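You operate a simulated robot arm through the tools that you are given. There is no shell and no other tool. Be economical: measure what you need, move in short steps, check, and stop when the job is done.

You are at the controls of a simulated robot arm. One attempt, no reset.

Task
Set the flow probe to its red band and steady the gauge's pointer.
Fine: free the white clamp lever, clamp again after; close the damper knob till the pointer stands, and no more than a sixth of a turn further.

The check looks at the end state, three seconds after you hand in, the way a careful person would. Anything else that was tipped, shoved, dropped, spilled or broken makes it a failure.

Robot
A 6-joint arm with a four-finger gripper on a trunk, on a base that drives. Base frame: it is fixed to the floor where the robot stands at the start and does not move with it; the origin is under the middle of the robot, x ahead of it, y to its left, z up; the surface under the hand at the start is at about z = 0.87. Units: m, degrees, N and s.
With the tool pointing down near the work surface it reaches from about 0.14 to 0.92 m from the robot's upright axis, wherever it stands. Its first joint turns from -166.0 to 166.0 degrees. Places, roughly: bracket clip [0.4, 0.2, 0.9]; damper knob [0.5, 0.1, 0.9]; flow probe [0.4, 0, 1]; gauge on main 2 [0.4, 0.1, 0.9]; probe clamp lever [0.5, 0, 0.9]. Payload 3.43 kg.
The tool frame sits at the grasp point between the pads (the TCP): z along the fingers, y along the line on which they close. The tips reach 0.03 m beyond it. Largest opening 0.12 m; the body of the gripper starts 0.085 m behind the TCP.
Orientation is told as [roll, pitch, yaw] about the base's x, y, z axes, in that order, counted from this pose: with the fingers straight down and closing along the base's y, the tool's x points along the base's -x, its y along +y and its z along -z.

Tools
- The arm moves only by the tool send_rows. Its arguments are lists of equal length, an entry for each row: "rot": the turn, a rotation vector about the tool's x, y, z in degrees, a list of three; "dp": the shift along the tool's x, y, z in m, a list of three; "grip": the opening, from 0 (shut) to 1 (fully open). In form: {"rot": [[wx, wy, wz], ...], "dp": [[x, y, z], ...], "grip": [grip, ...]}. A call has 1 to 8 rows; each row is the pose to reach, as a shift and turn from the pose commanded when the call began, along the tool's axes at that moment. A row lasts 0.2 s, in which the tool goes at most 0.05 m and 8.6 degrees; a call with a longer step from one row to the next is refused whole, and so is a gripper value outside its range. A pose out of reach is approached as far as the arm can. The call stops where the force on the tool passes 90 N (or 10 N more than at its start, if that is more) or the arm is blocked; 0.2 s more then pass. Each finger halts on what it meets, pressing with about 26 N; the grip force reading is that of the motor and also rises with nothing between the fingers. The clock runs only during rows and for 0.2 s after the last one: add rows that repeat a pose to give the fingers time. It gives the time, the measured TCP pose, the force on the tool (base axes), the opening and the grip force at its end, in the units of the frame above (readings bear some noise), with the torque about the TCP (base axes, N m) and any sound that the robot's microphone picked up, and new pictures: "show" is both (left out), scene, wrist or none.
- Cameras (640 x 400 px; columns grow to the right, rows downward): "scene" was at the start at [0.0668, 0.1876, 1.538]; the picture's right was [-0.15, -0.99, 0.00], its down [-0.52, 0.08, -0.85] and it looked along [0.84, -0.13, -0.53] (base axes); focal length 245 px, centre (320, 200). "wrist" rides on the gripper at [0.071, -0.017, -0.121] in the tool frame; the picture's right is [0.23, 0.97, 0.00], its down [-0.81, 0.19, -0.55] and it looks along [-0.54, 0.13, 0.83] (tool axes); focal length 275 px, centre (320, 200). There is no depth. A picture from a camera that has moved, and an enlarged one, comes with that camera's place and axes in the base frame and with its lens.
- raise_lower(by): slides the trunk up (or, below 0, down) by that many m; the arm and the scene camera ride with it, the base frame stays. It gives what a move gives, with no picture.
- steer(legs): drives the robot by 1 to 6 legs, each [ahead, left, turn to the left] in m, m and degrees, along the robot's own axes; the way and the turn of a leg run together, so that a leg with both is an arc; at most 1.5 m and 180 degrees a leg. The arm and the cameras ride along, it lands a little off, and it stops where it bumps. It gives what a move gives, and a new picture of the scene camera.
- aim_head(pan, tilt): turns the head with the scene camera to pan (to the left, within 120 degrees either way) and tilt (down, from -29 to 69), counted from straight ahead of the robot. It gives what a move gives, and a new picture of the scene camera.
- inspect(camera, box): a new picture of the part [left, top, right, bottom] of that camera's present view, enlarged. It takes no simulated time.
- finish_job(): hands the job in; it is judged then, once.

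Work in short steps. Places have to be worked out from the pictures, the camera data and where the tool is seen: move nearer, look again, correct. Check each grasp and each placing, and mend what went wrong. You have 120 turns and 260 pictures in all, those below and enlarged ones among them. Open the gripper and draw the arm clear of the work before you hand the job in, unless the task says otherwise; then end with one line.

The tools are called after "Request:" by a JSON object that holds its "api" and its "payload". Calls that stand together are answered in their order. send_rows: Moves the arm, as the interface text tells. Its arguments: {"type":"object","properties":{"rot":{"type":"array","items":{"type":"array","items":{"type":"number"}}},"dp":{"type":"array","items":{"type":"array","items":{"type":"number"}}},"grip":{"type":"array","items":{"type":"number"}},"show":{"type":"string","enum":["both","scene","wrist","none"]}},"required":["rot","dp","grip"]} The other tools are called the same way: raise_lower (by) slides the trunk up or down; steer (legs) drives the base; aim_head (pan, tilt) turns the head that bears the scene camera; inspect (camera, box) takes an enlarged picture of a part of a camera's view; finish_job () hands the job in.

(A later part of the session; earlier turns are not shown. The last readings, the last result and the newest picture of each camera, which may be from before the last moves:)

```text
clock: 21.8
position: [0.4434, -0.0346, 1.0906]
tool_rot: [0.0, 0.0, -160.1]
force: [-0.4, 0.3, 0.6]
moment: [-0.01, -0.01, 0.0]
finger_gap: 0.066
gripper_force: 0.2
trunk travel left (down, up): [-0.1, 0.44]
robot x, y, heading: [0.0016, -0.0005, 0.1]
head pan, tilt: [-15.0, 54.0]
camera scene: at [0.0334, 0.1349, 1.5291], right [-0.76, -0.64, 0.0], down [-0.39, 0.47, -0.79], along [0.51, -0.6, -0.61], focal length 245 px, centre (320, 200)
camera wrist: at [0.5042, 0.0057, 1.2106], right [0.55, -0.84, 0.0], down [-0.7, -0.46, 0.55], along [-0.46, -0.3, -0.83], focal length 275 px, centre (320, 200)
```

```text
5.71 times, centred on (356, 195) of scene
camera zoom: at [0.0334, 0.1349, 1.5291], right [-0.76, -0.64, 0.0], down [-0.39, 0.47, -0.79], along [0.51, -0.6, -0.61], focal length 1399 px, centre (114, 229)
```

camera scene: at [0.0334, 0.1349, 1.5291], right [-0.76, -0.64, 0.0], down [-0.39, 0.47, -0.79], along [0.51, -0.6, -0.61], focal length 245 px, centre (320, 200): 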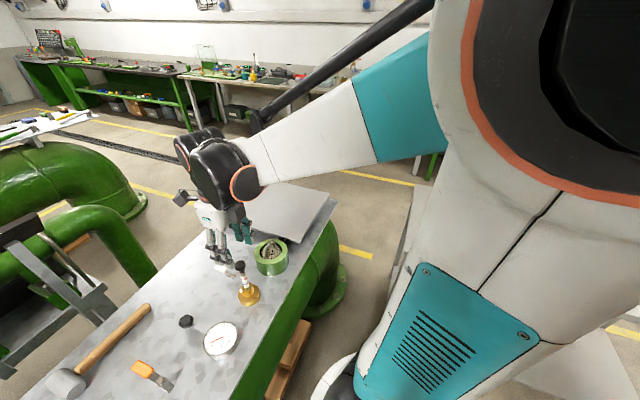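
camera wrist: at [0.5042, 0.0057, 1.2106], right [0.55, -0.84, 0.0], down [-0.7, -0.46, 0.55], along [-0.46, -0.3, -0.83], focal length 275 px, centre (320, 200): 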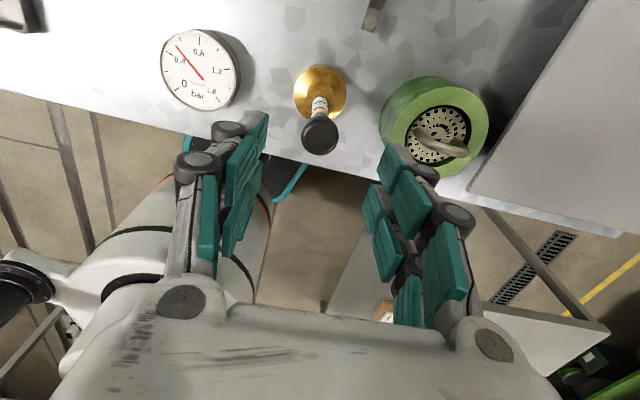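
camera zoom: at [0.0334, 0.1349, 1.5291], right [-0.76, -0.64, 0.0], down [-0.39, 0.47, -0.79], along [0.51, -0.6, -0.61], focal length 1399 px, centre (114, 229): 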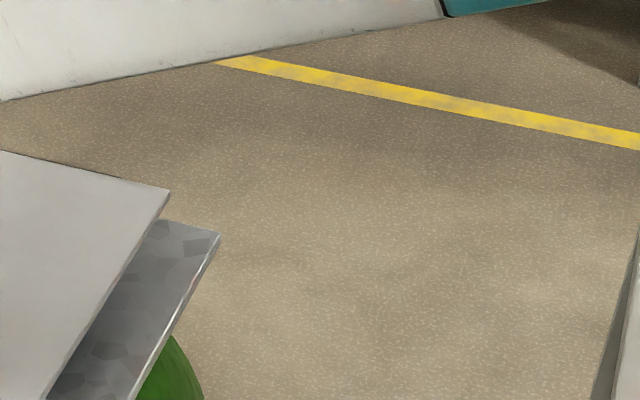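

Knob is right below the TCP (0.4435,-0.034). Descend to z≈1.02 and close on it.

Request:
{"api": "send_rows", "payload": {"rot": [[0, 0, 0], [0, 0, 0], [0, 0, 0], [0, 0, 0], [0, 0, 0], [0, 0, 0], [0, 0, 0]], "dp": [[0, 0, 0.03], [0, 0, 0.055], [0, 0, 0.07], [0, 0, 0.07], [0, 0, 0.07], [0, 0, 0.07], [0, 0, 0.07]], "grip": [0.55, 0.55, 0.55, 0.35, 0.15, 0.15, 0.15]}}

```text
clock: 23.4
position: [0.4442, -0.0331, 1.02]
tool_rot: [0.1, 0.0, -160.0]
force: [-3.5, 0.5, -3.6]
moment: [0.02, 0.09, 0.06]
finger_gap: 0.0249
gripper_force: 44.7
trunk travel left (down, up): [-0.1, 0.44]
robot x, y, heading: [-0.001, 0.0036, 0.1]
head pan, tilt: [-15.0, 54.0]
camera scene: at [0.0518, 0.162, 1.5225], right [-0.47, -0.88, 0.0], down [-0.59, 0.31, -0.74], along [0.65, -0.35, -0.67], focal length 245 px, centre (320, 200)
camera wrist: at [0.5047, 0.006, 1.14], right [0.55, -0.84, 0.0], down [-0.7, -0.46, 0.55], along [-0.46, -0.3, -0.83], focal length 275 px, centre (320, 200)
```

scene: 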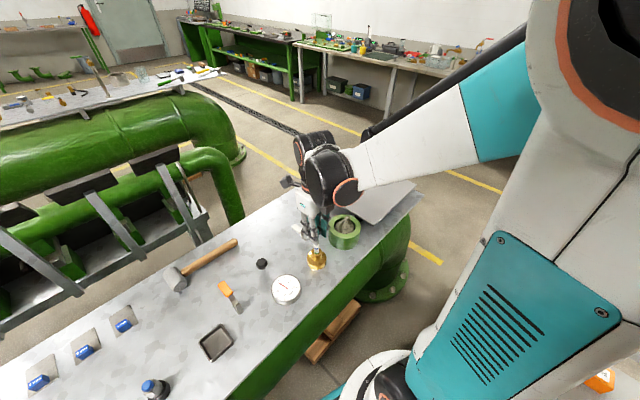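
wrist: 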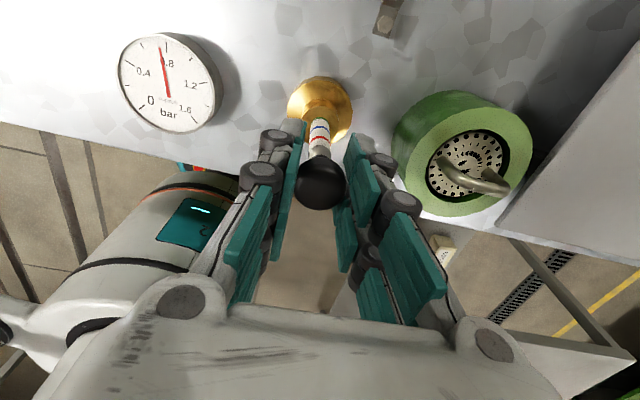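

Gripped (gap 25 mm). Lower by 30 mm first and look.

Request:
{"api": "send_rows", "payload": {"rot": [[0, 0, 0], [0, 0, 0], [0, 0, 0], [0, 0, 0], [0, 0, 0]], "dp": [[0, 0, 0.006], [0, 0, 0.012], [0, 0, 0.018], [0, 0, 0.024], [0, 0, 0.03]], "grip": [0.15, 0.15, 0.15, 0.15, 0.15]}}

Request:
{"api": "inspect", "payload": {"camera": "wrist", "box": [280, 70, 376, 130]}}

Request:
{"api": "inspect", "payload": {"camera": "scene", "box": [290, 220, 370, 270]}}

```text
clock: 24.6
position: [0.4434, -0.034, 0.9898]
tool_rot: [0.0, 0.0, -160.0]
force: [-0.2, -4.1, -0.8]
moment: [0.02, -0.14, 0.16]
finger_gap: 0.025
gripper_force: 44.9
trunk travel left (down, up): [-0.1, 0.44]
robot x, y, heading: [0.0023, 0.0005, 0.3]
head pan, tilt: [-15.0, 54.0]
camera scene: at [0.0534, 0.1756, 1.5151], right [-0.32, -0.95, 0.0], down [-0.7, 0.23, -0.68], along [0.64, -0.21, -0.74], focal length 245 px, centre (320, 200)
camera wrist: at [0.5046, 0.006, 1.1101], right [0.55, -0.84, 0.0], down [-0.7, -0.46, 0.55], along [-0.46, -0.3, -0.83], focal length 275 px, centre (320, 200)
```

scene: 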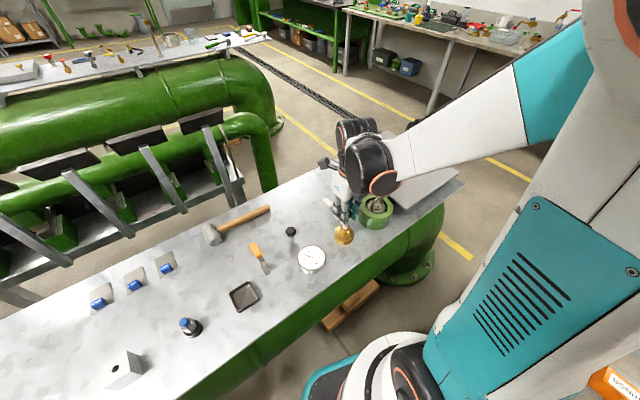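
wrist: 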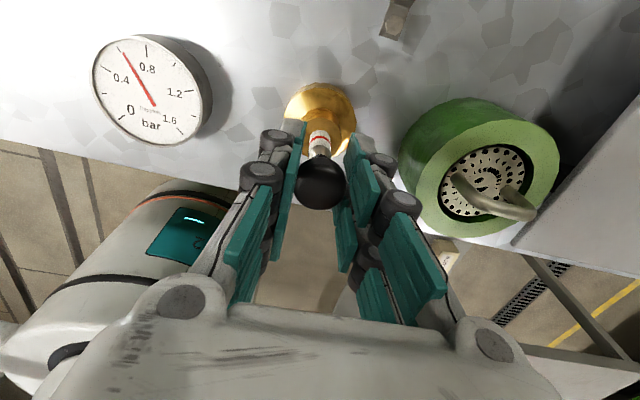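

```text
6.67 times, centred on (328, 100) of wrist
camera zoom: at [0.5046, 0.006, 1.1101], right [0.55, -0.84, 0.0], down [-0.7, -0.46, 0.55], along [-0.46, -0.3, -0.83], focal length 1835 px, centre (267, 867)
```

zoom: 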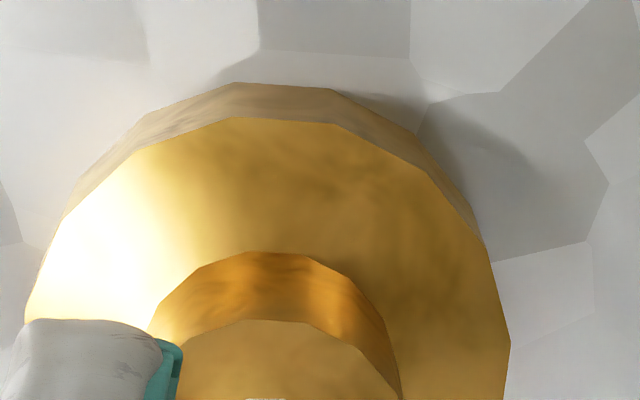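

```text
8.00 times, centred on (330, 245) of scene
camera zoom: at [0.0534, 0.1756, 1.5151], right [-0.32, -0.95, 0.0], down [-0.7, 0.23, -0.68], along [0.64, -0.21, -0.74], focal length 1959 px, centre (240, -160)
```

zoom: 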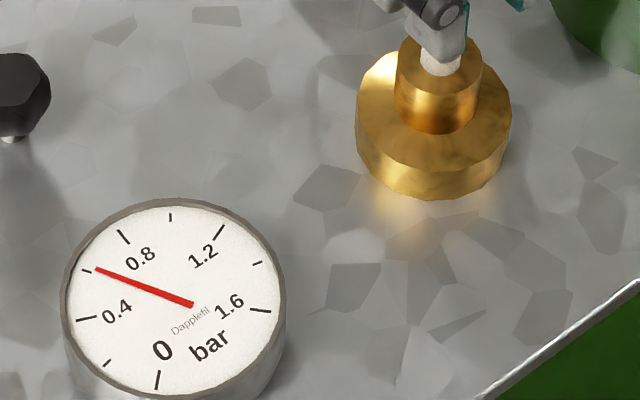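

The stem slides; the wrist camera sees the stem at the collar, so I enlarge there.

Request:
{"api": "inspect", "payload": {"camera": "wrist", "box": [288, 110, 352, 150]}}

Request:
{"api": "inspect", "payload": {"camera": "scene", "box": [320, 215, 368, 245]}}

```text
10.00 times, centred on (320, 130) of wrist
camera zoom: at [0.5046, 0.006, 1.1101], right [0.55, -0.84, 0.0], down [-0.7, -0.46, 0.55], along [-0.46, -0.3, -0.83], focal length 2753 px, centre (320, 900)
```

zoom: 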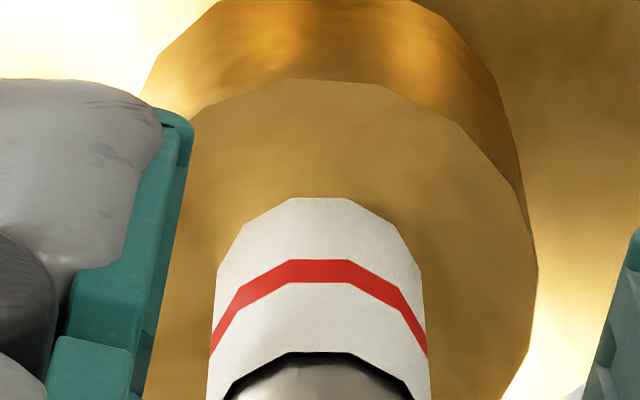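

```text
13.33 times, centred on (344, 230) of scene
camera zoom: at [0.0534, 0.1756, 1.5151], right [-0.32, -0.95, 0.0], down [-0.7, 0.23, -0.68], along [0.64, -0.21, -0.74], focal length 3265 px, centre (0, -200)
```

zoom: 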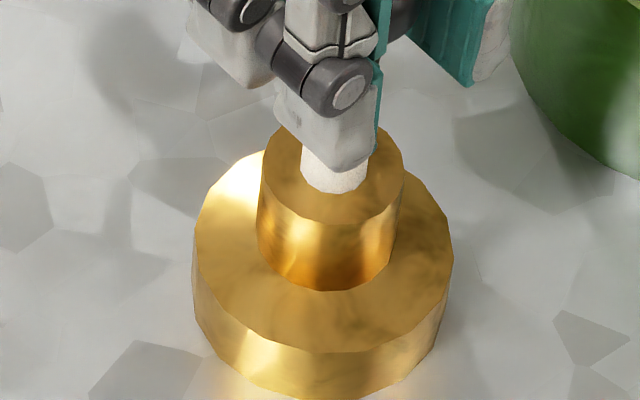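

About 13–15 mm remaining by this view. Lower 10 mm more and look again.

Request:
{"api": "send_rows", "payload": {"rot": [[0, 0, 0], [0, 0, 0], [0, 0, 0]], "dp": [[0, 0, 0.005], [0, 0, 0.01], [0, 0, 0.01]], "grip": [0.15, 0.15, 0.15], "show": "none"}}

Request:
{"api": "inspect", "payload": {"camera": "wrist", "box": [288, 110, 352, 150]}}

```text
clock: 25.4
position: [0.4439, -0.0332, 0.9794]
tool_rot: [0.0, 0.0, -160.0]
force: [1.4, -3.5, -2.2]
moment: [-0.01, -0.21, 0.16]
finger_gap: 0.0246
gripper_force: 44.8
trunk travel left (down, up): [-0.1, 0.44]
robot x, y, heading: [-0.0006, 0.0009, 0.1]
head pan, tilt: [-15.0, 54.0]
```

```text
10.00 times, centred on (320, 130) of wrist
camera zoom: at [0.5045, 0.0059, 1.0998], right [0.55, -0.84, 0.0], down [-0.7, -0.46, 0.55], along [-0.46, -0.3, -0.83], focal length 2753 px, centre (320, 900)
```

zoom: 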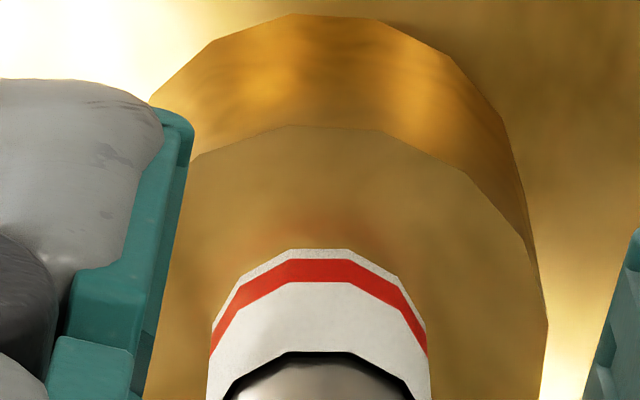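

52 px per 10 mm; red centre is ~22 px above the collar face, i.e. ~4 mm left. Lower 4.2 mm.

Request:
{"api": "send_rows", "payload": {"rot": [[0, 0, 0], [0, 0, 0], [0, 0, 0]], "dp": [[0, 0, 0.002], [0, 0, 0.0042], [0, 0, 0.0042]], "grip": [0.15, 0.15, 0.15], "show": "none"}}

Request:
{"api": "inspect", "payload": {"camera": "wrist", "box": [288, 110, 352, 150]}}

```text
clock: 26.2
position: [0.4429, -0.0338, 0.9758]
tool_rot: [0.1, 0.0, -160.0]
force: [1.0, -1.9, 1.6]
moment: [0.05, 0.02, 0.15]
finger_gap: 0.0251
gripper_force: 45.1
trunk travel left (down, up): [-0.1, 0.44]
robot x, y, heading: [0.0008, -0.0001, -0.0]
head pan, tilt: [-15.0, 54.0]
```

```text
10.00 times, centred on (320, 130) of wrist
camera zoom: at [0.5045, 0.0059, 1.0958], right [0.55, -0.84, 0.0], down [-0.7, -0.46, 0.55], along [-0.46, -0.3, -0.83], focal length 2753 px, centre (320, 900)
```

zoom: 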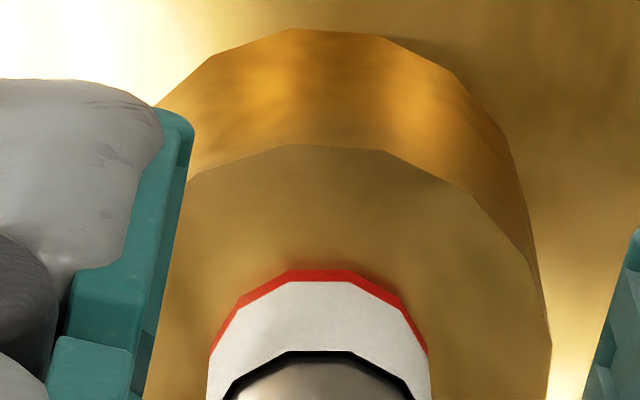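

Red band is now centred at the collar face. Release, lift clear and verify it stays.

Request:
{"api": "send_rows", "payload": {"rot": [[0, 0, 0], [0, 0, 0], [0, 0, 0], [0, 0, 0], [0, 0, 0], [0, 0, 0], [0, 0, 0]], "dp": [[0, 0, 0], [0, 0, 0], [0, 0, 0], [0, 0, -0.03], [0, 0, -0.07], [0, 0, -0.11], [0, 0, -0.13]], "grip": [0.35, 0.55, 0.55, 0.55, 0.55, 0.55, 0.55]}}

Request:
{"api": "inspect", "payload": {"camera": "wrist", "box": [272, 40, 368, 100]}}

```text
clock: 27.8
position: [0.4444, -0.0325, 1.1059]
tool_rot: [0.0, 0.1, -159.9]
force: [0.8, -0.3, -0.8]
moment: [0.01, -0.01, 0.03]
finger_gap: 0.0659
gripper_force: 0.0
trunk travel left (down, up): [-0.1, 0.44]
robot x, y, heading: [0.0021, -0.0003, -0.1]
head pan, tilt: [-15.0, 54.0]
camera scene: at [0.0306, 0.1322, 1.5298], right [-0.79, -0.61, 0.0], down [-0.37, 0.48, -0.8], along [0.48, -0.63, -0.61], focal length 245 px, centre (320, 200)
camera wrist: at [0.5045, 0.0064, 1.2254], right [0.55, -0.84, 0.0], down [-0.7, -0.46, 0.55], along [-0.46, -0.3, -0.83], focal length 275 px, centre (320, 200)
```

scene: 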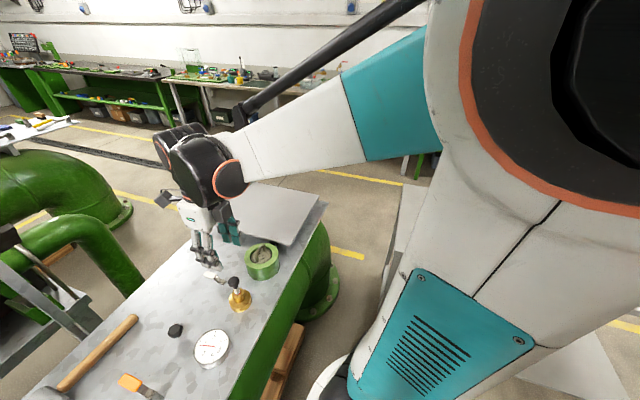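
wrist: 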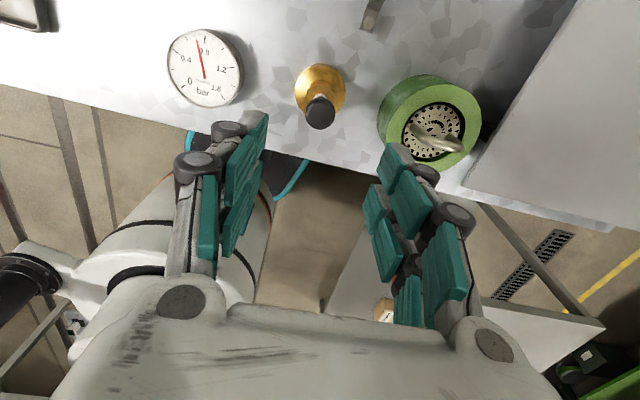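

```text
6.67 times, centred on (320, 70) of wrist
camera zoom: at [0.5045, 0.0064, 1.2254], right [0.55, -0.84, 0.0], down [-0.7, -0.46, 0.55], along [-0.46, -0.3, -0.83], focal length 1835 px, centre (320, 1067)
```

zoom: 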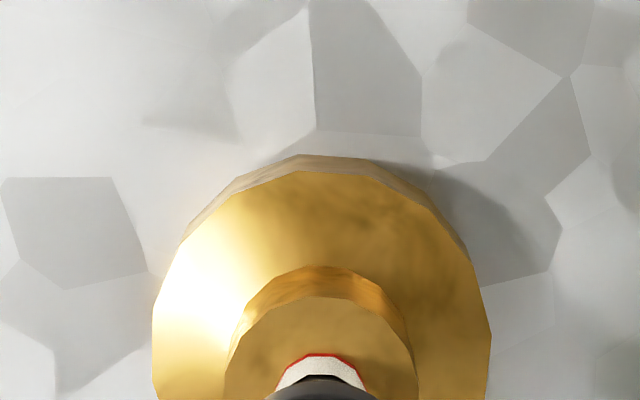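

Probe holds at red. Now go to the far/-y side of the swung lever, at (0.582,-0.035), with closed fingers, and descend.

Request:
{"api": "send_rows", "payload": {"rot": [[0, 0, 0], [0, 0, 0], [0, 0, 0], [0, 0, 0], [0, 0, 0], [0, 0, 0], [0, 0, 0], [0, 0, 0]], "dp": [[0.043, 0.016, 0], [0.087, 0.032, 0], [0.13, 0.0483, 0], [0.13, 0.0483, 0.045], [0.13, 0.0483, 0.09], [0.13, 0.0483, 0.13], [0.13, 0.0483, 0.15], [0.13, 0.0483, 0.15]], "grip": [0.4, 0.2, 0, 0, 0, 0, 0, 0]}}

Request:
{"api": "inspect", "payload": {"camera": "wrist", "box": [200, 50, 440, 200]}}

```text
clock: 29.6
position: [0.5822, -0.0349, 0.9556]
tool_rot: [0.0, 0.1, -160.1]
force: [-0.4, 0.1, -0.1]
moment: [-0.02, 0.06, -0.02]
finger_gap: 0.0001
gripper_force: 25.3
trunk travel left (down, up): [-0.1, 0.44]
robot x, y, heading: [-0.0014, -0.0018, 0.1]
head pan, tilt: [-15.0, 54.0]
camera scene: at [0.049, 0.1822, 1.5063], right [-0.26, -0.97, 0.0], down [-0.78, 0.21, -0.59], along [0.57, -0.15, -0.81], focal length 245 px, centre (320, 200)
camera wrist: at [0.6433, 0.0055, 1.0757], right [0.55, -0.84, 0.0], down [-0.7, -0.46, 0.55], along [-0.46, -0.3, -0.83], focal length 275 px, centre (320, 200)
```

scene: 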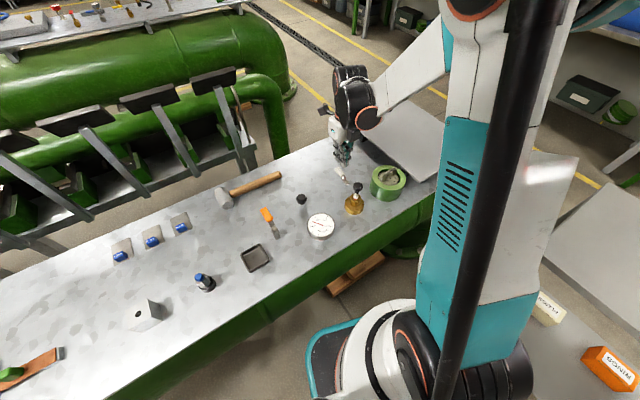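
wrist: 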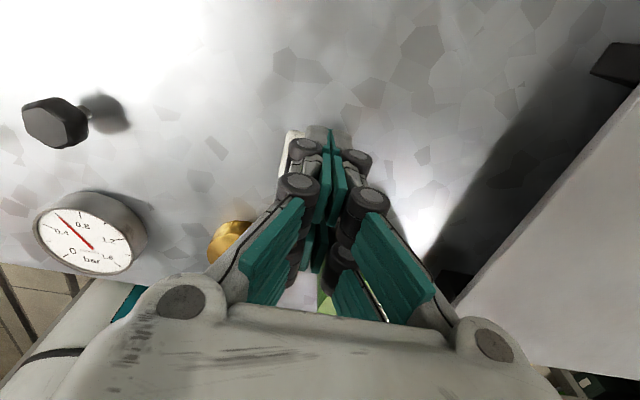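

```text
2.67 times, centred on (320, 125) of wrist
camera zoom: at [0.6433, 0.0055, 1.0757], right [0.55, -0.84, 0.0], down [-0.7, -0.46, 0.55], along [-0.46, -0.3, -0.83], focal length 734 px, centre (320, 400)
```

zoom: 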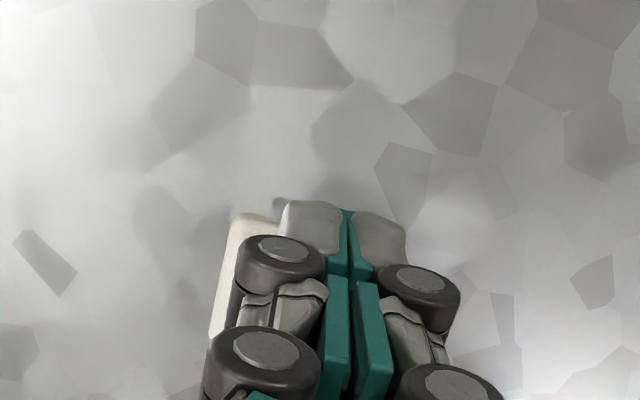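

The handle's end is seen at ≈(0.582,-0.016), so the lever is at about 20° and right below the fingers. Shift to y≈-0.057 before descending.

Request:
{"api": "send_rows", "payload": {"rot": [[0, 0, 0], [0, 0, 0], [0, 0, 0], [0, 0, 0]], "dp": [[-0.0094, 0.022, 0], [-0.0094, 0.022, 0.02], [-0.0094, 0.022, 0.038], [-0.0094, 0.022, 0.044]], "grip": [0, 0, 0, 0], "show": "none"}}

Request:
{"api": "inspect", "payload": {"camera": "wrist", "box": [200, 50, 440, 200]}}

Request:
{"api": "inspect", "payload": {"camera": "scene", "box": [310, 140, 390, 190]}}

```text
clock: 30.6
position: [0.5804, -0.0568, 0.9114]
tool_rot: [0.0, -0.1, -160.0]
force: [0.3, 0.3, 0.3]
moment: [0.0, -0.01, -0.01]
finger_gap: 0.0001
gripper_force: 26.3
trunk travel left (down, up): [-0.1, 0.44]
robot x, y, heading: [-0.0019, 0.0018, 0.0]
head pan, tilt: [-15.0, 54.0]
```

```text
2.67 times, centred on (320, 125) of wrist
camera zoom: at [0.6416, -0.0183, 1.0319], right [0.55, -0.84, 0.0], down [-0.7, -0.46, 0.55], along [-0.46, -0.3, -0.83], focal length 734 px, centre (320, 400)
```

zoom: 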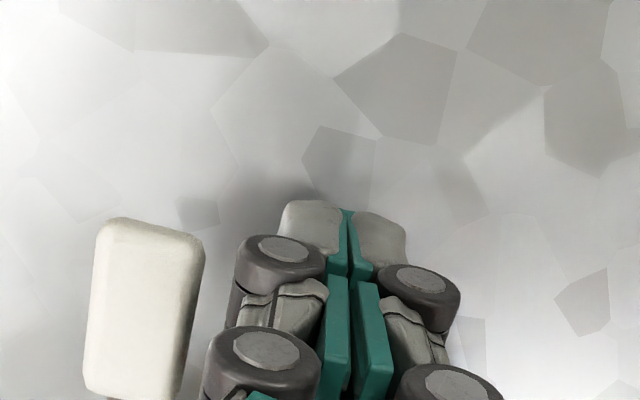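

```text
8.00 times, centred on (350, 165) of scene
camera zoom: at [0.049, 0.1822, 1.5063], right [-0.26, -0.97, 0.0], down [-0.78, 0.21, -0.59], along [0.57, -0.15, -0.81], focal length 1959 px, centre (80, 480)
```

zoom: 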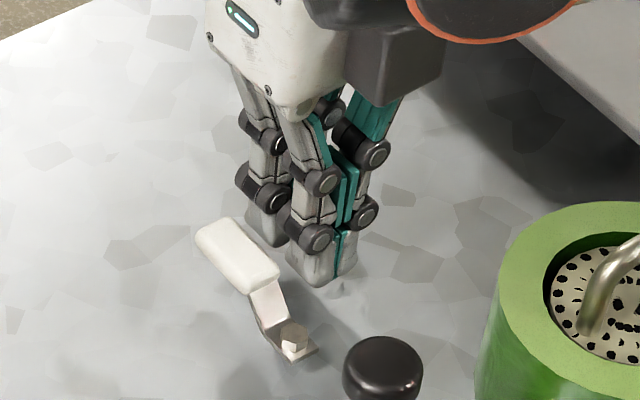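

Finger is on the proper side. Sweep the lever back counterclockwise along its arc.

Request:
{"api": "send_rows", "payload": {"rot": [[0, 0, 0], [0, 0, 0], [0, 0, 0], [0, 0, 0], [0, 0, 0], [0, 0, 0]], "dp": [[0.0033, -0.017, 0], [0.0066, -0.0338, 0], [0.0056, -0.0459, 0], [0.003, -0.054, 0], [0.0001, -0.0617, 0], [-0.005, -0.068, 0]], "grip": [0, 0, 0, 0, 0, 0], "show": "none"}}

Request:
{"api": "inspect", "payload": {"camera": "scene", "box": [310, 150, 390, 200]}}

```text
clock: 32.0
position: [0.5531, 0.0048, 0.9129]
tool_rot: [0.0, 0.1, -160.0]
force: [0.1, 0.0, 0.0]
moment: [-0.01, -0.01, 0.0]
finger_gap: 0.0
gripper_force: 25.6
trunk travel left (down, up): [-0.1, 0.44]
robot x, y, heading: [-0.003, 0.0, -0.1]
head pan, tilt: [-15.0, 54.0]
```

```text
8.00 times, centred on (350, 175) of scene
camera zoom: at [0.0489, 0.1823, 1.5063], right [-0.26, -0.97, 0.0], down [-0.78, 0.21, -0.59], along [0.57, -0.15, -0.81], focal length 1959 px, centre (80, 400)
```

zoom: 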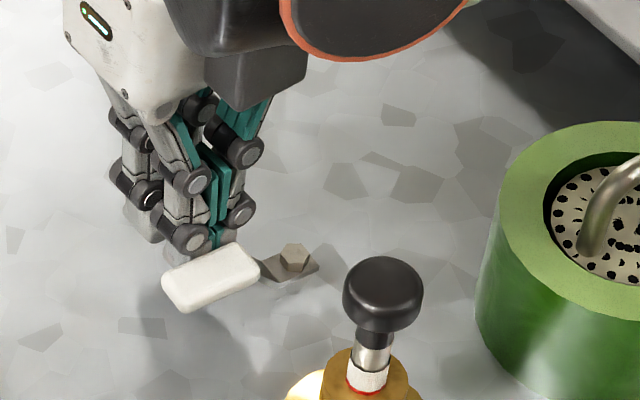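

Lever nearly back; press it home until it meets its stop.

Request:
{"api": "send_rows", "payload": {"rot": [[0, 0, 0], [0, 0, 0], [0, 0, 0], [0, 0, 0]], "dp": [[-0.003, -0.003, 0], [-0.006, -0.006, 0], [-0.0085, -0.008, 0], [-0.011, -0.0093, 0]], "grip": [0, 0, 0, 0], "show": "none"}}

Request:
{"api": "inspect", "payload": {"camera": "scene", "box": [300, 160, 380, 210]}}

```text
clock: 33.0
position: [0.5482, 0.0091, 0.9103]
tool_rot: [0.1, 0.3, -160.1]
force: [65.2, -2.8, 18.2]
moment: [-0.11, 0.21, 0.47]
finger_gap: 0.0058
gripper_force: 33.1
trunk travel left (down, up): [-0.1, 0.44]
robot x, y, heading: [0.0014, -0.0026, 0.2]
head pan, tilt: [-15.0, 54.0]
```

```text
8.00 times, centred on (340, 185) of scene
camera zoom: at [0.0547, 0.1819, 1.5063], right [-0.26, -0.97, 0.0], down [-0.78, 0.21, -0.58], along [0.56, -0.15, -0.81], focal length 1959 px, centre (160, 320)
```

zoom: 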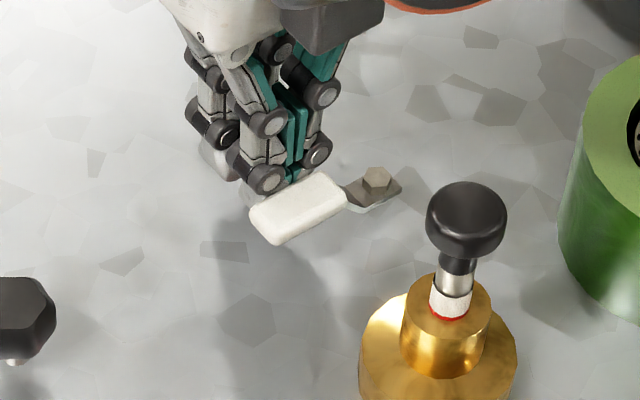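

Lever is back at its stop exactly as at the start (65 N against it). Back off, lift, and start turning the hand back toward yaw 0 for the damper knob at ≈(0.498,0.122,0.895).

Request:
{"api": "send_rows", "payload": {"rot": [[0, 0, 0], [0, 0, 0], [0, 0, 0], [0, 0, 0], [0, 0, -8.5], [0, 0, -17], [0, 0, -25.5], [0, 0, -34]], "dp": [[0.0094, 0.0034, 0], [0.0114, 0.004, -0.045], [0.0114, 0.004, -0.09], [0.0114, 0.004, -0.135], [0.0114, 0.004, -0.16], [0.0114, 0.004, -0.16], [0.0114, 0.004, -0.16], [0.0114, 0.004, -0.16]], "grip": [0, 0, 0, 0.2, 0.5, 0.5, 0.5, 0.5], "show": "none"}}

Request:
{"api": "send_rows", "payload": {"rot": [[0, 0, -8.5], [0, 0, -17], [0, 0, -25.5], [0, 0, -34], [0, 0, -42.5], [0, 0, -51], [0, 0, -59.5], [0, 0, -68]], "dp": [[0, 0, 0], [0, 0, 0], [0, 0, 0], [0, 0, 0], [0, 0, 0], [0, 0, 0], [0, 0, 0], [0, 0, 0]], "grip": [0.5, 0.5, 0.5, 0.5, 0.5, 0.5, 0.5, 0.5], "show": "none"}}

Request:
{"api": "send_rows", "payload": {"rot": [[0, 0, -8.5], [0, 0, -17], [0, 0, -25.5], [0, 0, -34], [0, 0, -42.5], [0, 0, -51], [0, 0, -58]], "dp": [[0, 0, 0], [0, 0, 0], [0, 0, 0], [0, 0, 0], [0, 0, 0], [0, 0, 0], [0, 0, 0]], "grip": [0.5, 0.5, 0.5, 0.5, 0.5, 0.5, 0.5], "show": "both"}}

```text
clock: 34.8
position: [0.5509, 0.0094, 1.0732]
tool_rot: [0.1, 0.0, -125.9]
force: [0.5, -0.3, -0.2]
moment: [-0.05, 0.01, -0.03]
finger_gap: 0.0599
gripper_force: 0.1
trunk travel left (down, up): [-0.1, 0.44]
robot x, y, heading: [-0.0006, 0.0014, -0.1]
head pan, tilt: [-15.0, 54.0]
```

```text
clock: 36.6
position: [0.5519, 0.0088, 1.0716]
tool_rot: [0.1, 0.0, -57.8]
force: [-0.7, -0.6, 0.5]
moment: [0.02, 0.02, -0.01]
finger_gap: 0.06
gripper_force: 0.0
trunk travel left (down, up): [-0.1, 0.44]
robot x, y, heading: [-0.0014, -0.0003, 0.2]
head pan, tilt: [-15.0, 54.0]
```

```text
clock: 38.2
position: [0.5518, 0.0085, 1.0722]
tool_rot: [0.0, 0.0, 0.0]
force: [0.1, -0.1, -0.4]
moment: [-0.02, -0.02, 0.01]
finger_gap: 0.0601
gripper_force: 0.1
trunk travel left (down, up): [-0.1, 0.44]
robot x, y, heading: [-0.0033, 0.0018, 0.2]
head pan, tilt: [-15.0, 54.0]
camera scene: at [0.0489, 0.1822, 1.5063], right [-0.26, -0.97, 0.0], down [-0.78, 0.21, -0.59], along [0.57, -0.15, -0.81], focal length 245 px, centre (320, 200)
camera wrist: at [0.4798, -0.0088, 1.1915], right [-0.23, 0.97, 0.0], down [0.81, 0.19, 0.55], along [0.54, 0.13, -0.83], focal length 275 px, centre (320, 200)
```

scene: 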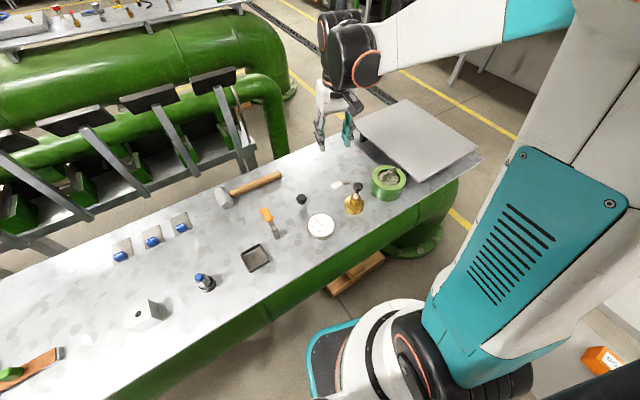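
wrist: 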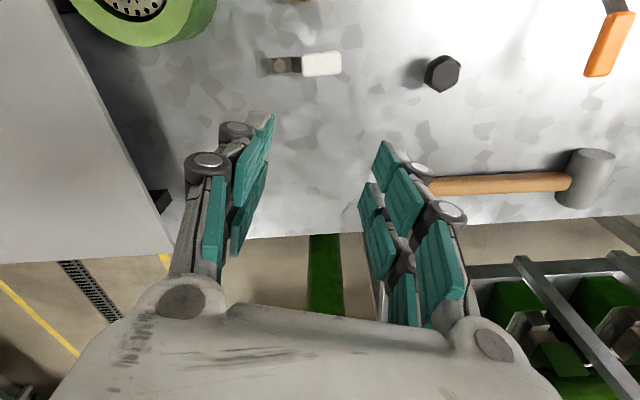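

Knob seen at ≈(0.497,0.119). Move over it at z≈1.0.

Request:
{"api": "send_rows", "payload": {"rot": [[0, 0, 0], [0, 0, 0], [0, 0, 0], [0, 0, 0]], "dp": [[0.018, 0.037, 0], [0.037, 0.074, 0.02], [0.055, 0.1105, 0.05], [0.055, 0.1105, 0.072]], "grip": [0.5, 0.5, 0.5, 0.5]}}

Request:
{"api": "inspect", "payload": {"camera": "wrist", "box": [240, 50, 400, 150]}}

```text
refused: row 3 steps farther than a row can; nothing moved
```

```text
4.00 times, centred on (320, 100) of wrist
camera zoom: at [0.4798, -0.0088, 1.1915], right [-0.23, 0.97, 0.0], down [0.81, 0.19, 0.55], along [0.54, 0.13, -0.83], focal length 1101 px, centre (320, 600)
```

zoom: 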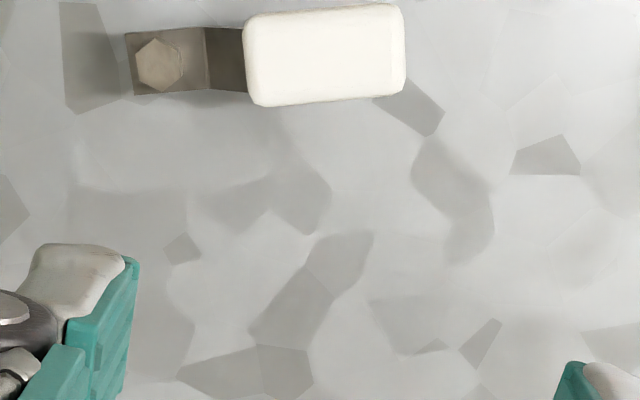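

Step too long; resend with finer rows.

Request:
{"api": "send_rows", "payload": {"rot": [[0, 0, 0], [0, 0, 0], [0, 0, 0], [0, 0, 0], [0, 0, 0]], "dp": [[0.018, 0.037, 0], [0.037, 0.074, 0], [0.055, 0.1105, 0], [0.055, 0.1105, 0.04], [0.055, 0.1105, 0.072]], "grip": [0.5, 0.5, 0.5, 0.5, 0.5]}}

Request:
{"api": "inspect", "payload": {"camera": "wrist", "box": [240, 50, 400, 150]}}

```text
clock: 39.4
position: [0.4967, 0.1195, 0.9997]
tool_rot: [0.0, 0.0, 0.1]
force: [1.0, -0.4, -0.5]
moment: [0.03, 0.04, -0.02]
finger_gap: 0.06
gripper_force: 0.1
trunk travel left (down, up): [-0.1, 0.44]
robot x, y, heading: [-0.0017, -0.0001, 0.1]
head pan, tilt: [-15.0, 54.0]
camera scene: at [0.0495, 0.1821, 1.5064], right [-0.26, -0.97, 0.0], down [-0.78, 0.21, -0.59], along [0.57, -0.15, -0.81], focal length 245 px, centre (320, 200)
camera wrist: at [0.4247, 0.102, 1.1198], right [-0.23, 0.97, 0.0], down [0.81, 0.19, 0.55], along [0.54, 0.13, -0.83], focal length 275 px, centre (320, 200)
```

scene: 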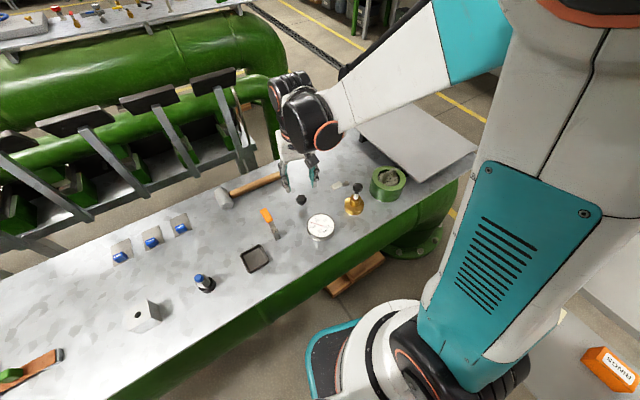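
wrist: 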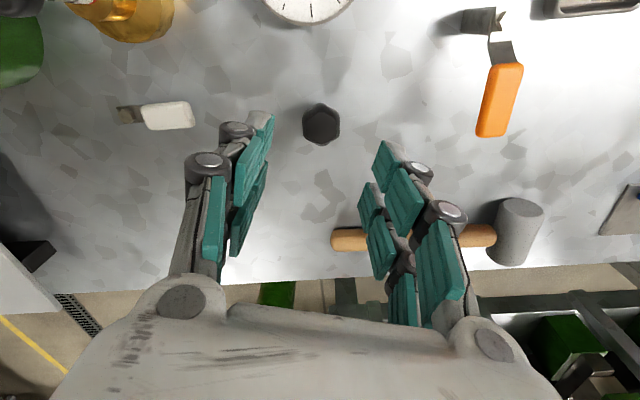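

```text
4.00 times, centred on (320, 100) of wrist
camera zoom: at [0.4247, 0.102, 1.1198], right [-0.23, 0.97, 0.0], down [0.81, 0.19, 0.55], along [0.54, 0.13, -0.83], focal length 1101 px, centre (320, 600)
```

zoom: 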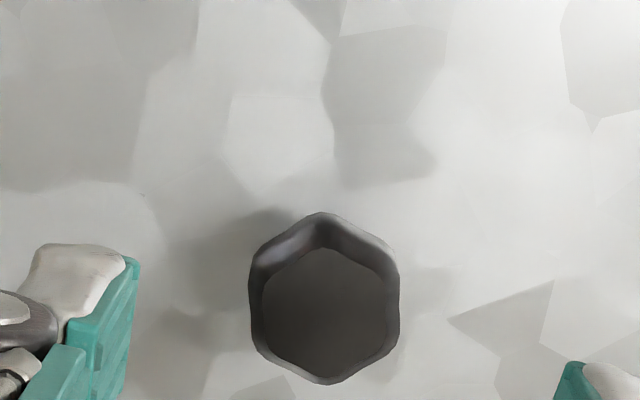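

Hex knob lies right under the TCP with flats toward ±y. Descend to z≈0.912 and close.

Request:
{"api": "send_rows", "payload": {"rot": [[0, 0, 0], [0, 0, 0], [0, 0, 0], [0, 0, 0], [0, 0, 0], [0, 0, 0], [0, 0, 0]], "dp": [[0.001, 0.0, 0.04], [0.001, 0, 0.075], [0.001, 0, 0.088], [0.001, 0, 0.088], [0.001, 0, 0.088], [0.001, 0, 0.088], [0.001, 0, 0.088]], "grip": [0.5, 0.5, 0.5, 0.3, 0.18, 0.18, 0.18]}}

Request:
{"api": "inspect", "payload": {"camera": "scene", "box": [270, 190, 350, 240]}}

```text
clock: 41.0
position: [0.4962, 0.1209, 0.9114]
tool_rot: [-0.1, 0.0, -0.1]
force: [0.7, 14.4, -5.1]
moment: [0.52, -0.19, 0.01]
finger_gap: 0.0301
gripper_force: 44.5
trunk travel left (down, up): [-0.1, 0.44]
robot x, y, heading: [-0.0006, -0.0018, -0.1]
head pan, tilt: [-15.0, 54.0]
camera scene: at [0.0491, 0.1839, 1.5061], right [-0.26, -0.97, 0.0], down [-0.78, 0.21, -0.59], along [0.57, -0.15, -0.81], focal length 245 px, centre (320, 200)
camera wrist: at [0.4239, 0.1032, 1.0318], right [-0.23, 0.97, 0.0], down [0.81, 0.19, 0.55], along [0.54, 0.13, -0.83], focal length 275 px, centre (320, 200)
```

scene: 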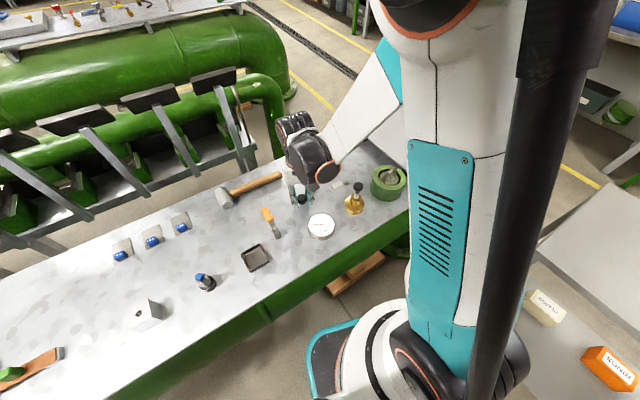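
wrist: 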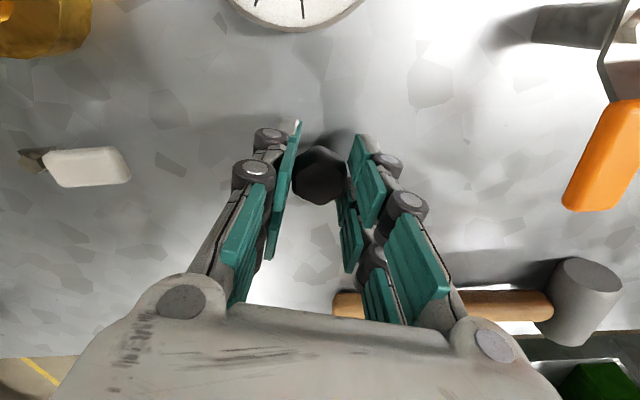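

```text
8.00 times, centred on (310, 215) of scene
camera zoom: at [0.0491, 0.1839, 1.5061], right [-0.26, -0.97, 0.0], down [-0.78, 0.21, -0.59], along [0.57, -0.15, -0.81], focal length 1959 px, centre (400, 80)
```

zoom: 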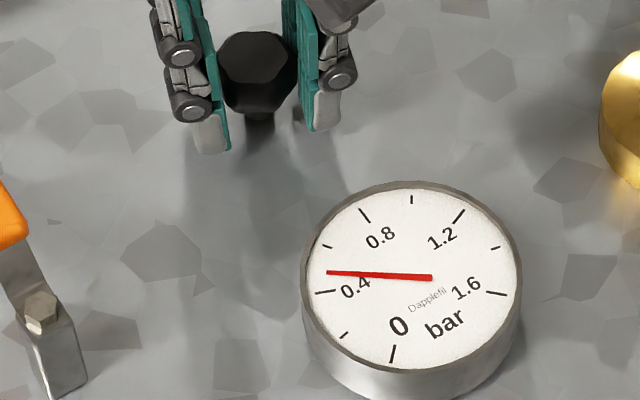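

Gripped (gap 30 mm); gauge is visible to the scene camera. Turn clockwise 30° and sample the pointer at a few moments.

Request:
{"api": "send_rows", "payload": {"rot": [[0, 0, 7.5], [0, 0, 15], [0, 0, 22.5], [0, 0, 30]], "dp": [[0, 0.0015, 0], [0, 0.0015, 0], [0, 0.0015, 0], [0, 0.0015, 0]], "grip": [0.18, 0.18, 0.18, 0.18], "show": "none"}}

Request:
{"api": "inspect", "payload": {"camera": "scene", "box": [270, 190, 350, 240]}}

Request:
{"api": "send_rows", "payload": {"rot": [[0, 0, 0], [0, 0, 0]], "dp": [[0, 0, 0], [0, 0, 0]], "grip": [0.18, 0.18], "show": "none"}}

Request:
{"api": "inspect", "payload": {"camera": "scene", "box": [294, 205, 350, 240]}}

Request:
{"api": "send_rows", "payload": {"rot": [[0, 0, 0], [0, 0, 0]], "dp": [[0, 0, 0], [0, 0, 0]], "grip": [0.18, 0.18], "show": "none"}}

Request:
{"api": "inspect", "payload": {"camera": "scene", "box": [294, 205, 350, 240]}}

```text
clock: 42.0
position: [0.496, 0.122, 0.9127]
tool_rot: [0.0, -0.1, -30.1]
force: [0.9, 13.1, 0.1]
moment: [0.3, -0.02, 0.78]
finger_gap: 0.0301
gripper_force: 44.8
trunk travel left (down, up): [-0.1, 0.44]
robot x, y, heading: [-0.001, 0.0002, 0.3]
head pan, tilt: [-15.0, 54.0]
```

```text
8.00 times, centred on (310, 215) of scene
camera zoom: at [0.0489, 0.1835, 1.5062], right [-0.26, -0.97, 0.0], down [-0.78, 0.21, -0.59], along [0.57, -0.15, -0.81], focal length 1959 px, centre (400, 80)
```

zoom: 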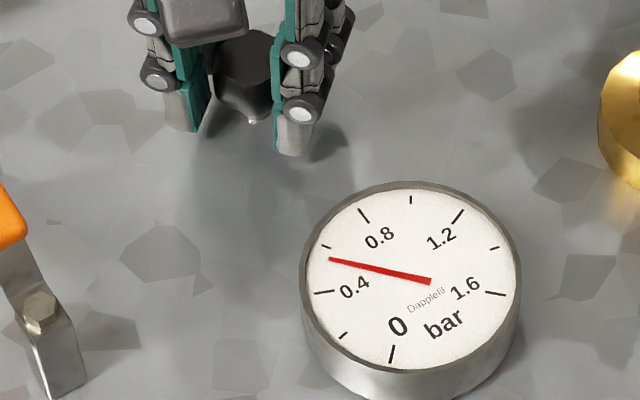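

```text
clock: 42.6
position: [0.4963, 0.1224, 0.9119]
tool_rot: [-0.1, -0.1, -29.9]
force: [0.5, 15.4, 0.1]
moment: [0.45, -0.01, 0.56]
finger_gap: 0.0303
gripper_force: 44.7
trunk travel left (down, up): [-0.1, 0.44]
robot x, y, heading: [0.0018, -0.0012, 0.2]
head pan, tilt: [-15.0, 54.0]
```

```text
11.43 times, centred on (322, 222) of scene
camera zoom: at [0.0489, 0.1837, 1.5061], right [-0.26, -0.97, 0.0], down [-0.78, 0.21, -0.59], along [0.57, -0.15, -0.81], focal length 2799 px, centre (297, -57)
```

zoom: 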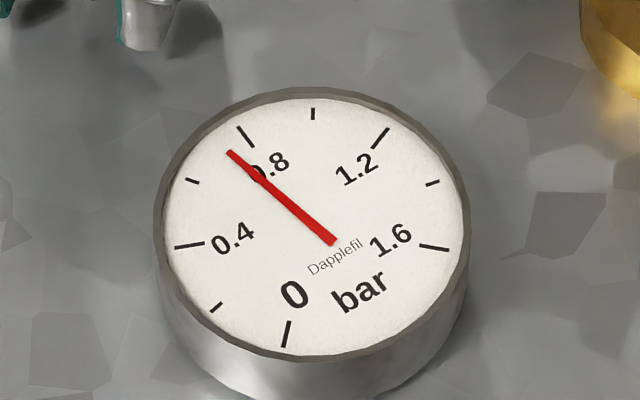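

```text
clock: 43.2
position: [0.4966, 0.1219, 0.9111]
tool_rot: [0.0, -0.1, -29.9]
force: [1.0, 16.2, 2.4]
moment: [0.5, 0.0, 0.4]
finger_gap: 0.0304
gripper_force: 45.3
trunk travel left (down, up): [-0.1, 0.44]
robot x, y, heading: [0.0041, -0.0013, 0.2]
head pan, tilt: [-15.0, 54.0]
```

```text
11.43 times, centred on (322, 222) of scene
camera zoom: at [0.0489, 0.1838, 1.5061], right [-0.26, -0.97, 0.0], down [-0.78, 0.21, -0.59], along [0.57, -0.15, -0.81], focal length 2799 px, centre (297, -57)
```

zoom: 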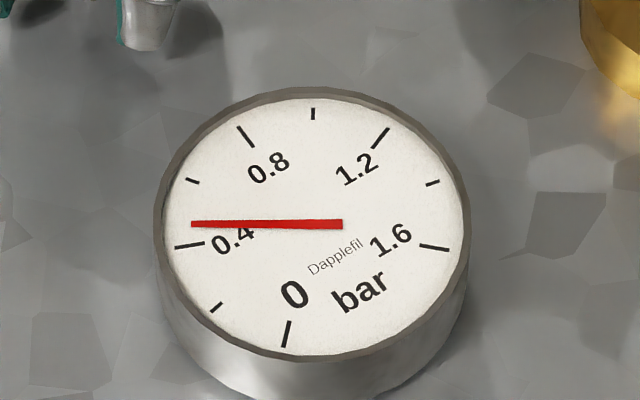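

Pointer still swings (~0.45–0.75). Turn another 40° and sample again.

Request:
{"api": "send_rows", "payload": {"rot": [[0, 0, 8], [0, 0, 16], [0, 0, 24], [0, 0, 32], [0, 0, 40]], "dp": [[0, 0, 0], [0, 0, 0], [0, 0, 0], [0, 0, 0], [0, 0, 0]], "grip": [0.18, 0.18, 0.18, 0.18, 0.18], "show": "none"}}

Request:
{"api": "inspect", "payload": {"camera": "scene", "box": [270, 190, 350, 240]}}

Request:
{"api": "send_rows", "payload": {"rot": [[0, 0, 0], [0, 0, 0]], "dp": [[0, 0, 0], [0, 0, 0]], "grip": [0.18, 0.18], "show": "none"}}

Request:
{"api": "inspect", "payload": {"camera": "scene", "box": [294, 205, 350, 240]}}

Request:
{"api": "send_rows", "payload": {"rot": [[0, 0, 0], [0, 0, 0]], "dp": [[0, 0, 0], [0, 0, 0]], "grip": [0.18, 0.18], "show": "none"}}

Request:
{"api": "inspect", "payload": {"camera": "scene", "box": [294, 205, 350, 240]}}

```text
clock: 44.4
position: [0.4966, 0.1215, 0.9112]
tool_rot: [0.0, -0.1, -70.2]
force: [13.8, 6.5, -2.2]
moment: [0.0, -0.32, 0.09]
finger_gap: 0.0306
gripper_force: 8.2
trunk travel left (down, up): [-0.1, 0.44]
robot x, y, heading: [0.0016, 0.0025, 0.1]
head pan, tilt: [-15.0, 54.0]
```

```text
8.00 times, centred on (310, 215) of scene
camera zoom: at [0.0504, 0.183, 1.5061], right [-0.26, -0.97, 0.0], down [-0.78, 0.21, -0.59], along [0.57, -0.15, -0.81], focal length 1959 px, centre (400, 80)
```

zoom: 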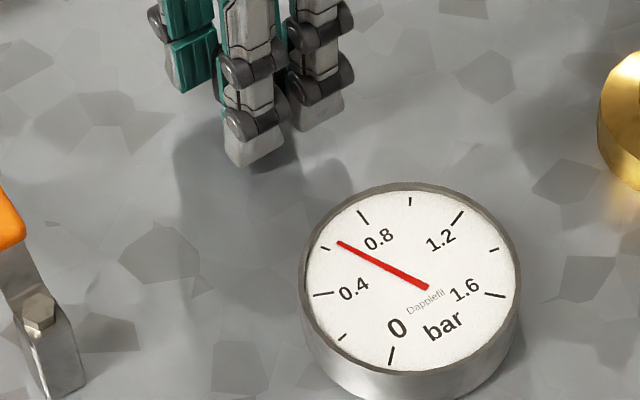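

```text
clock: 45.0
position: [0.4957, 0.1205, 0.911]
tool_rot: [-0.1, 0.1, -70.1]
force: [16.1, 1.0, -4.0]
moment: [-0.17, -0.35, 0.01]
finger_gap: 0.0307
gripper_force: 8.0
trunk travel left (down, up): [-0.1, 0.44]
robot x, y, heading: [0.0001, -0.0043, -0.1]
head pan, tilt: [-15.0, 54.0]
```

```text
11.43 times, centred on (322, 222) of scene
camera zoom: at [0.0507, 0.1825, 1.5062], right [-0.26, -0.97, 0.0], down [-0.78, 0.21, -0.59], along [0.57, -0.15, -0.81], focal length 2799 px, centre (297, -57)
```

zoom: 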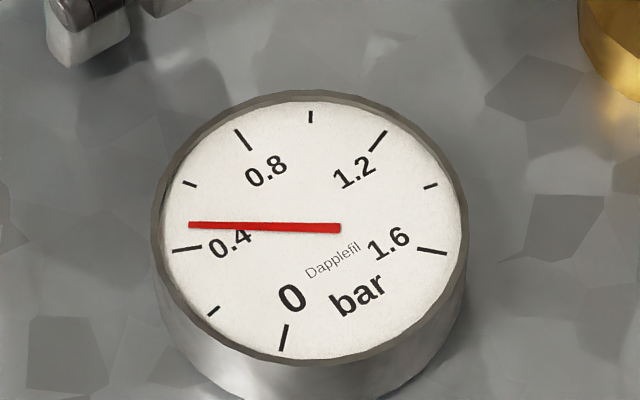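

```text
clock: 45.6
position: [0.4971, 0.1202, 0.9106]
tool_rot: [-0.1, 0.0, -70.0]
force: [15.7, -0.4, -3.8]
moment: [-0.19, -0.35, 0.01]
finger_gap: 0.0303
gripper_force: 7.6
trunk travel left (down, up): [-0.1, 0.44]
robot x, y, heading: [0.0009, -0.0001, -0.1]
head pan, tilt: [-15.0, 54.0]
```

```text
11.43 times, centred on (322, 222) of scene
camera zoom: at [0.0507, 0.1823, 1.5062], right [-0.26, -0.97, 0.0], down [-0.78, 0.21, -0.59], along [0.57, -0.15, -0.81], focal length 2799 px, centre (297, -57)
```

zoom: 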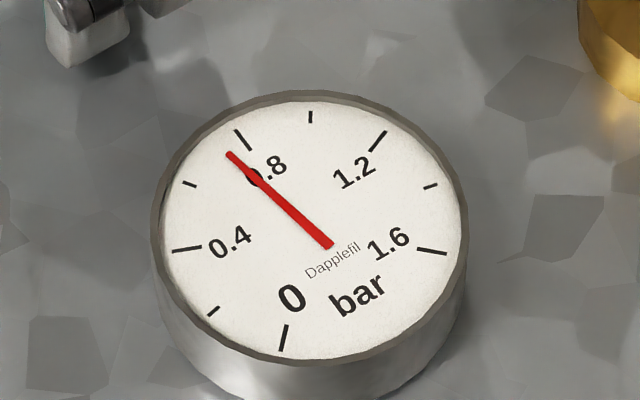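

Amplitude unchanged and grip force dropped; I check by the wrist view whether the knob actually follows the hand.

Request:
{"api": "inspect", "payload": {"camera": "wrist", "box": [240, 110, 400, 210]}}

```text
4.00 times, centred on (320, 160) of wrist
camera zoom: at [0.4563, 0.1818, 1.031], right [0.84, 0.55, 0.0], down [0.46, -0.7, 0.55], along [0.3, -0.46, -0.83], focal length 1101 px, centre (320, 360)
```

zoom: 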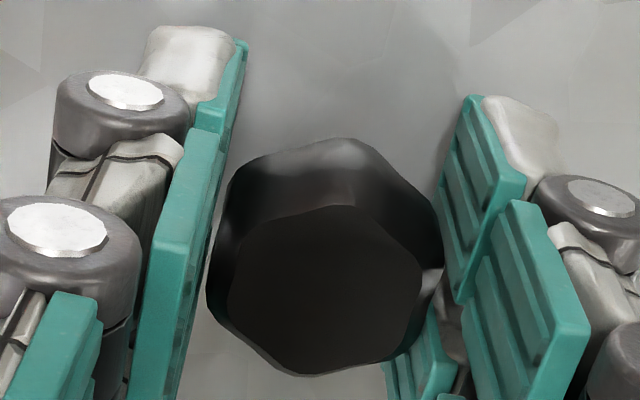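

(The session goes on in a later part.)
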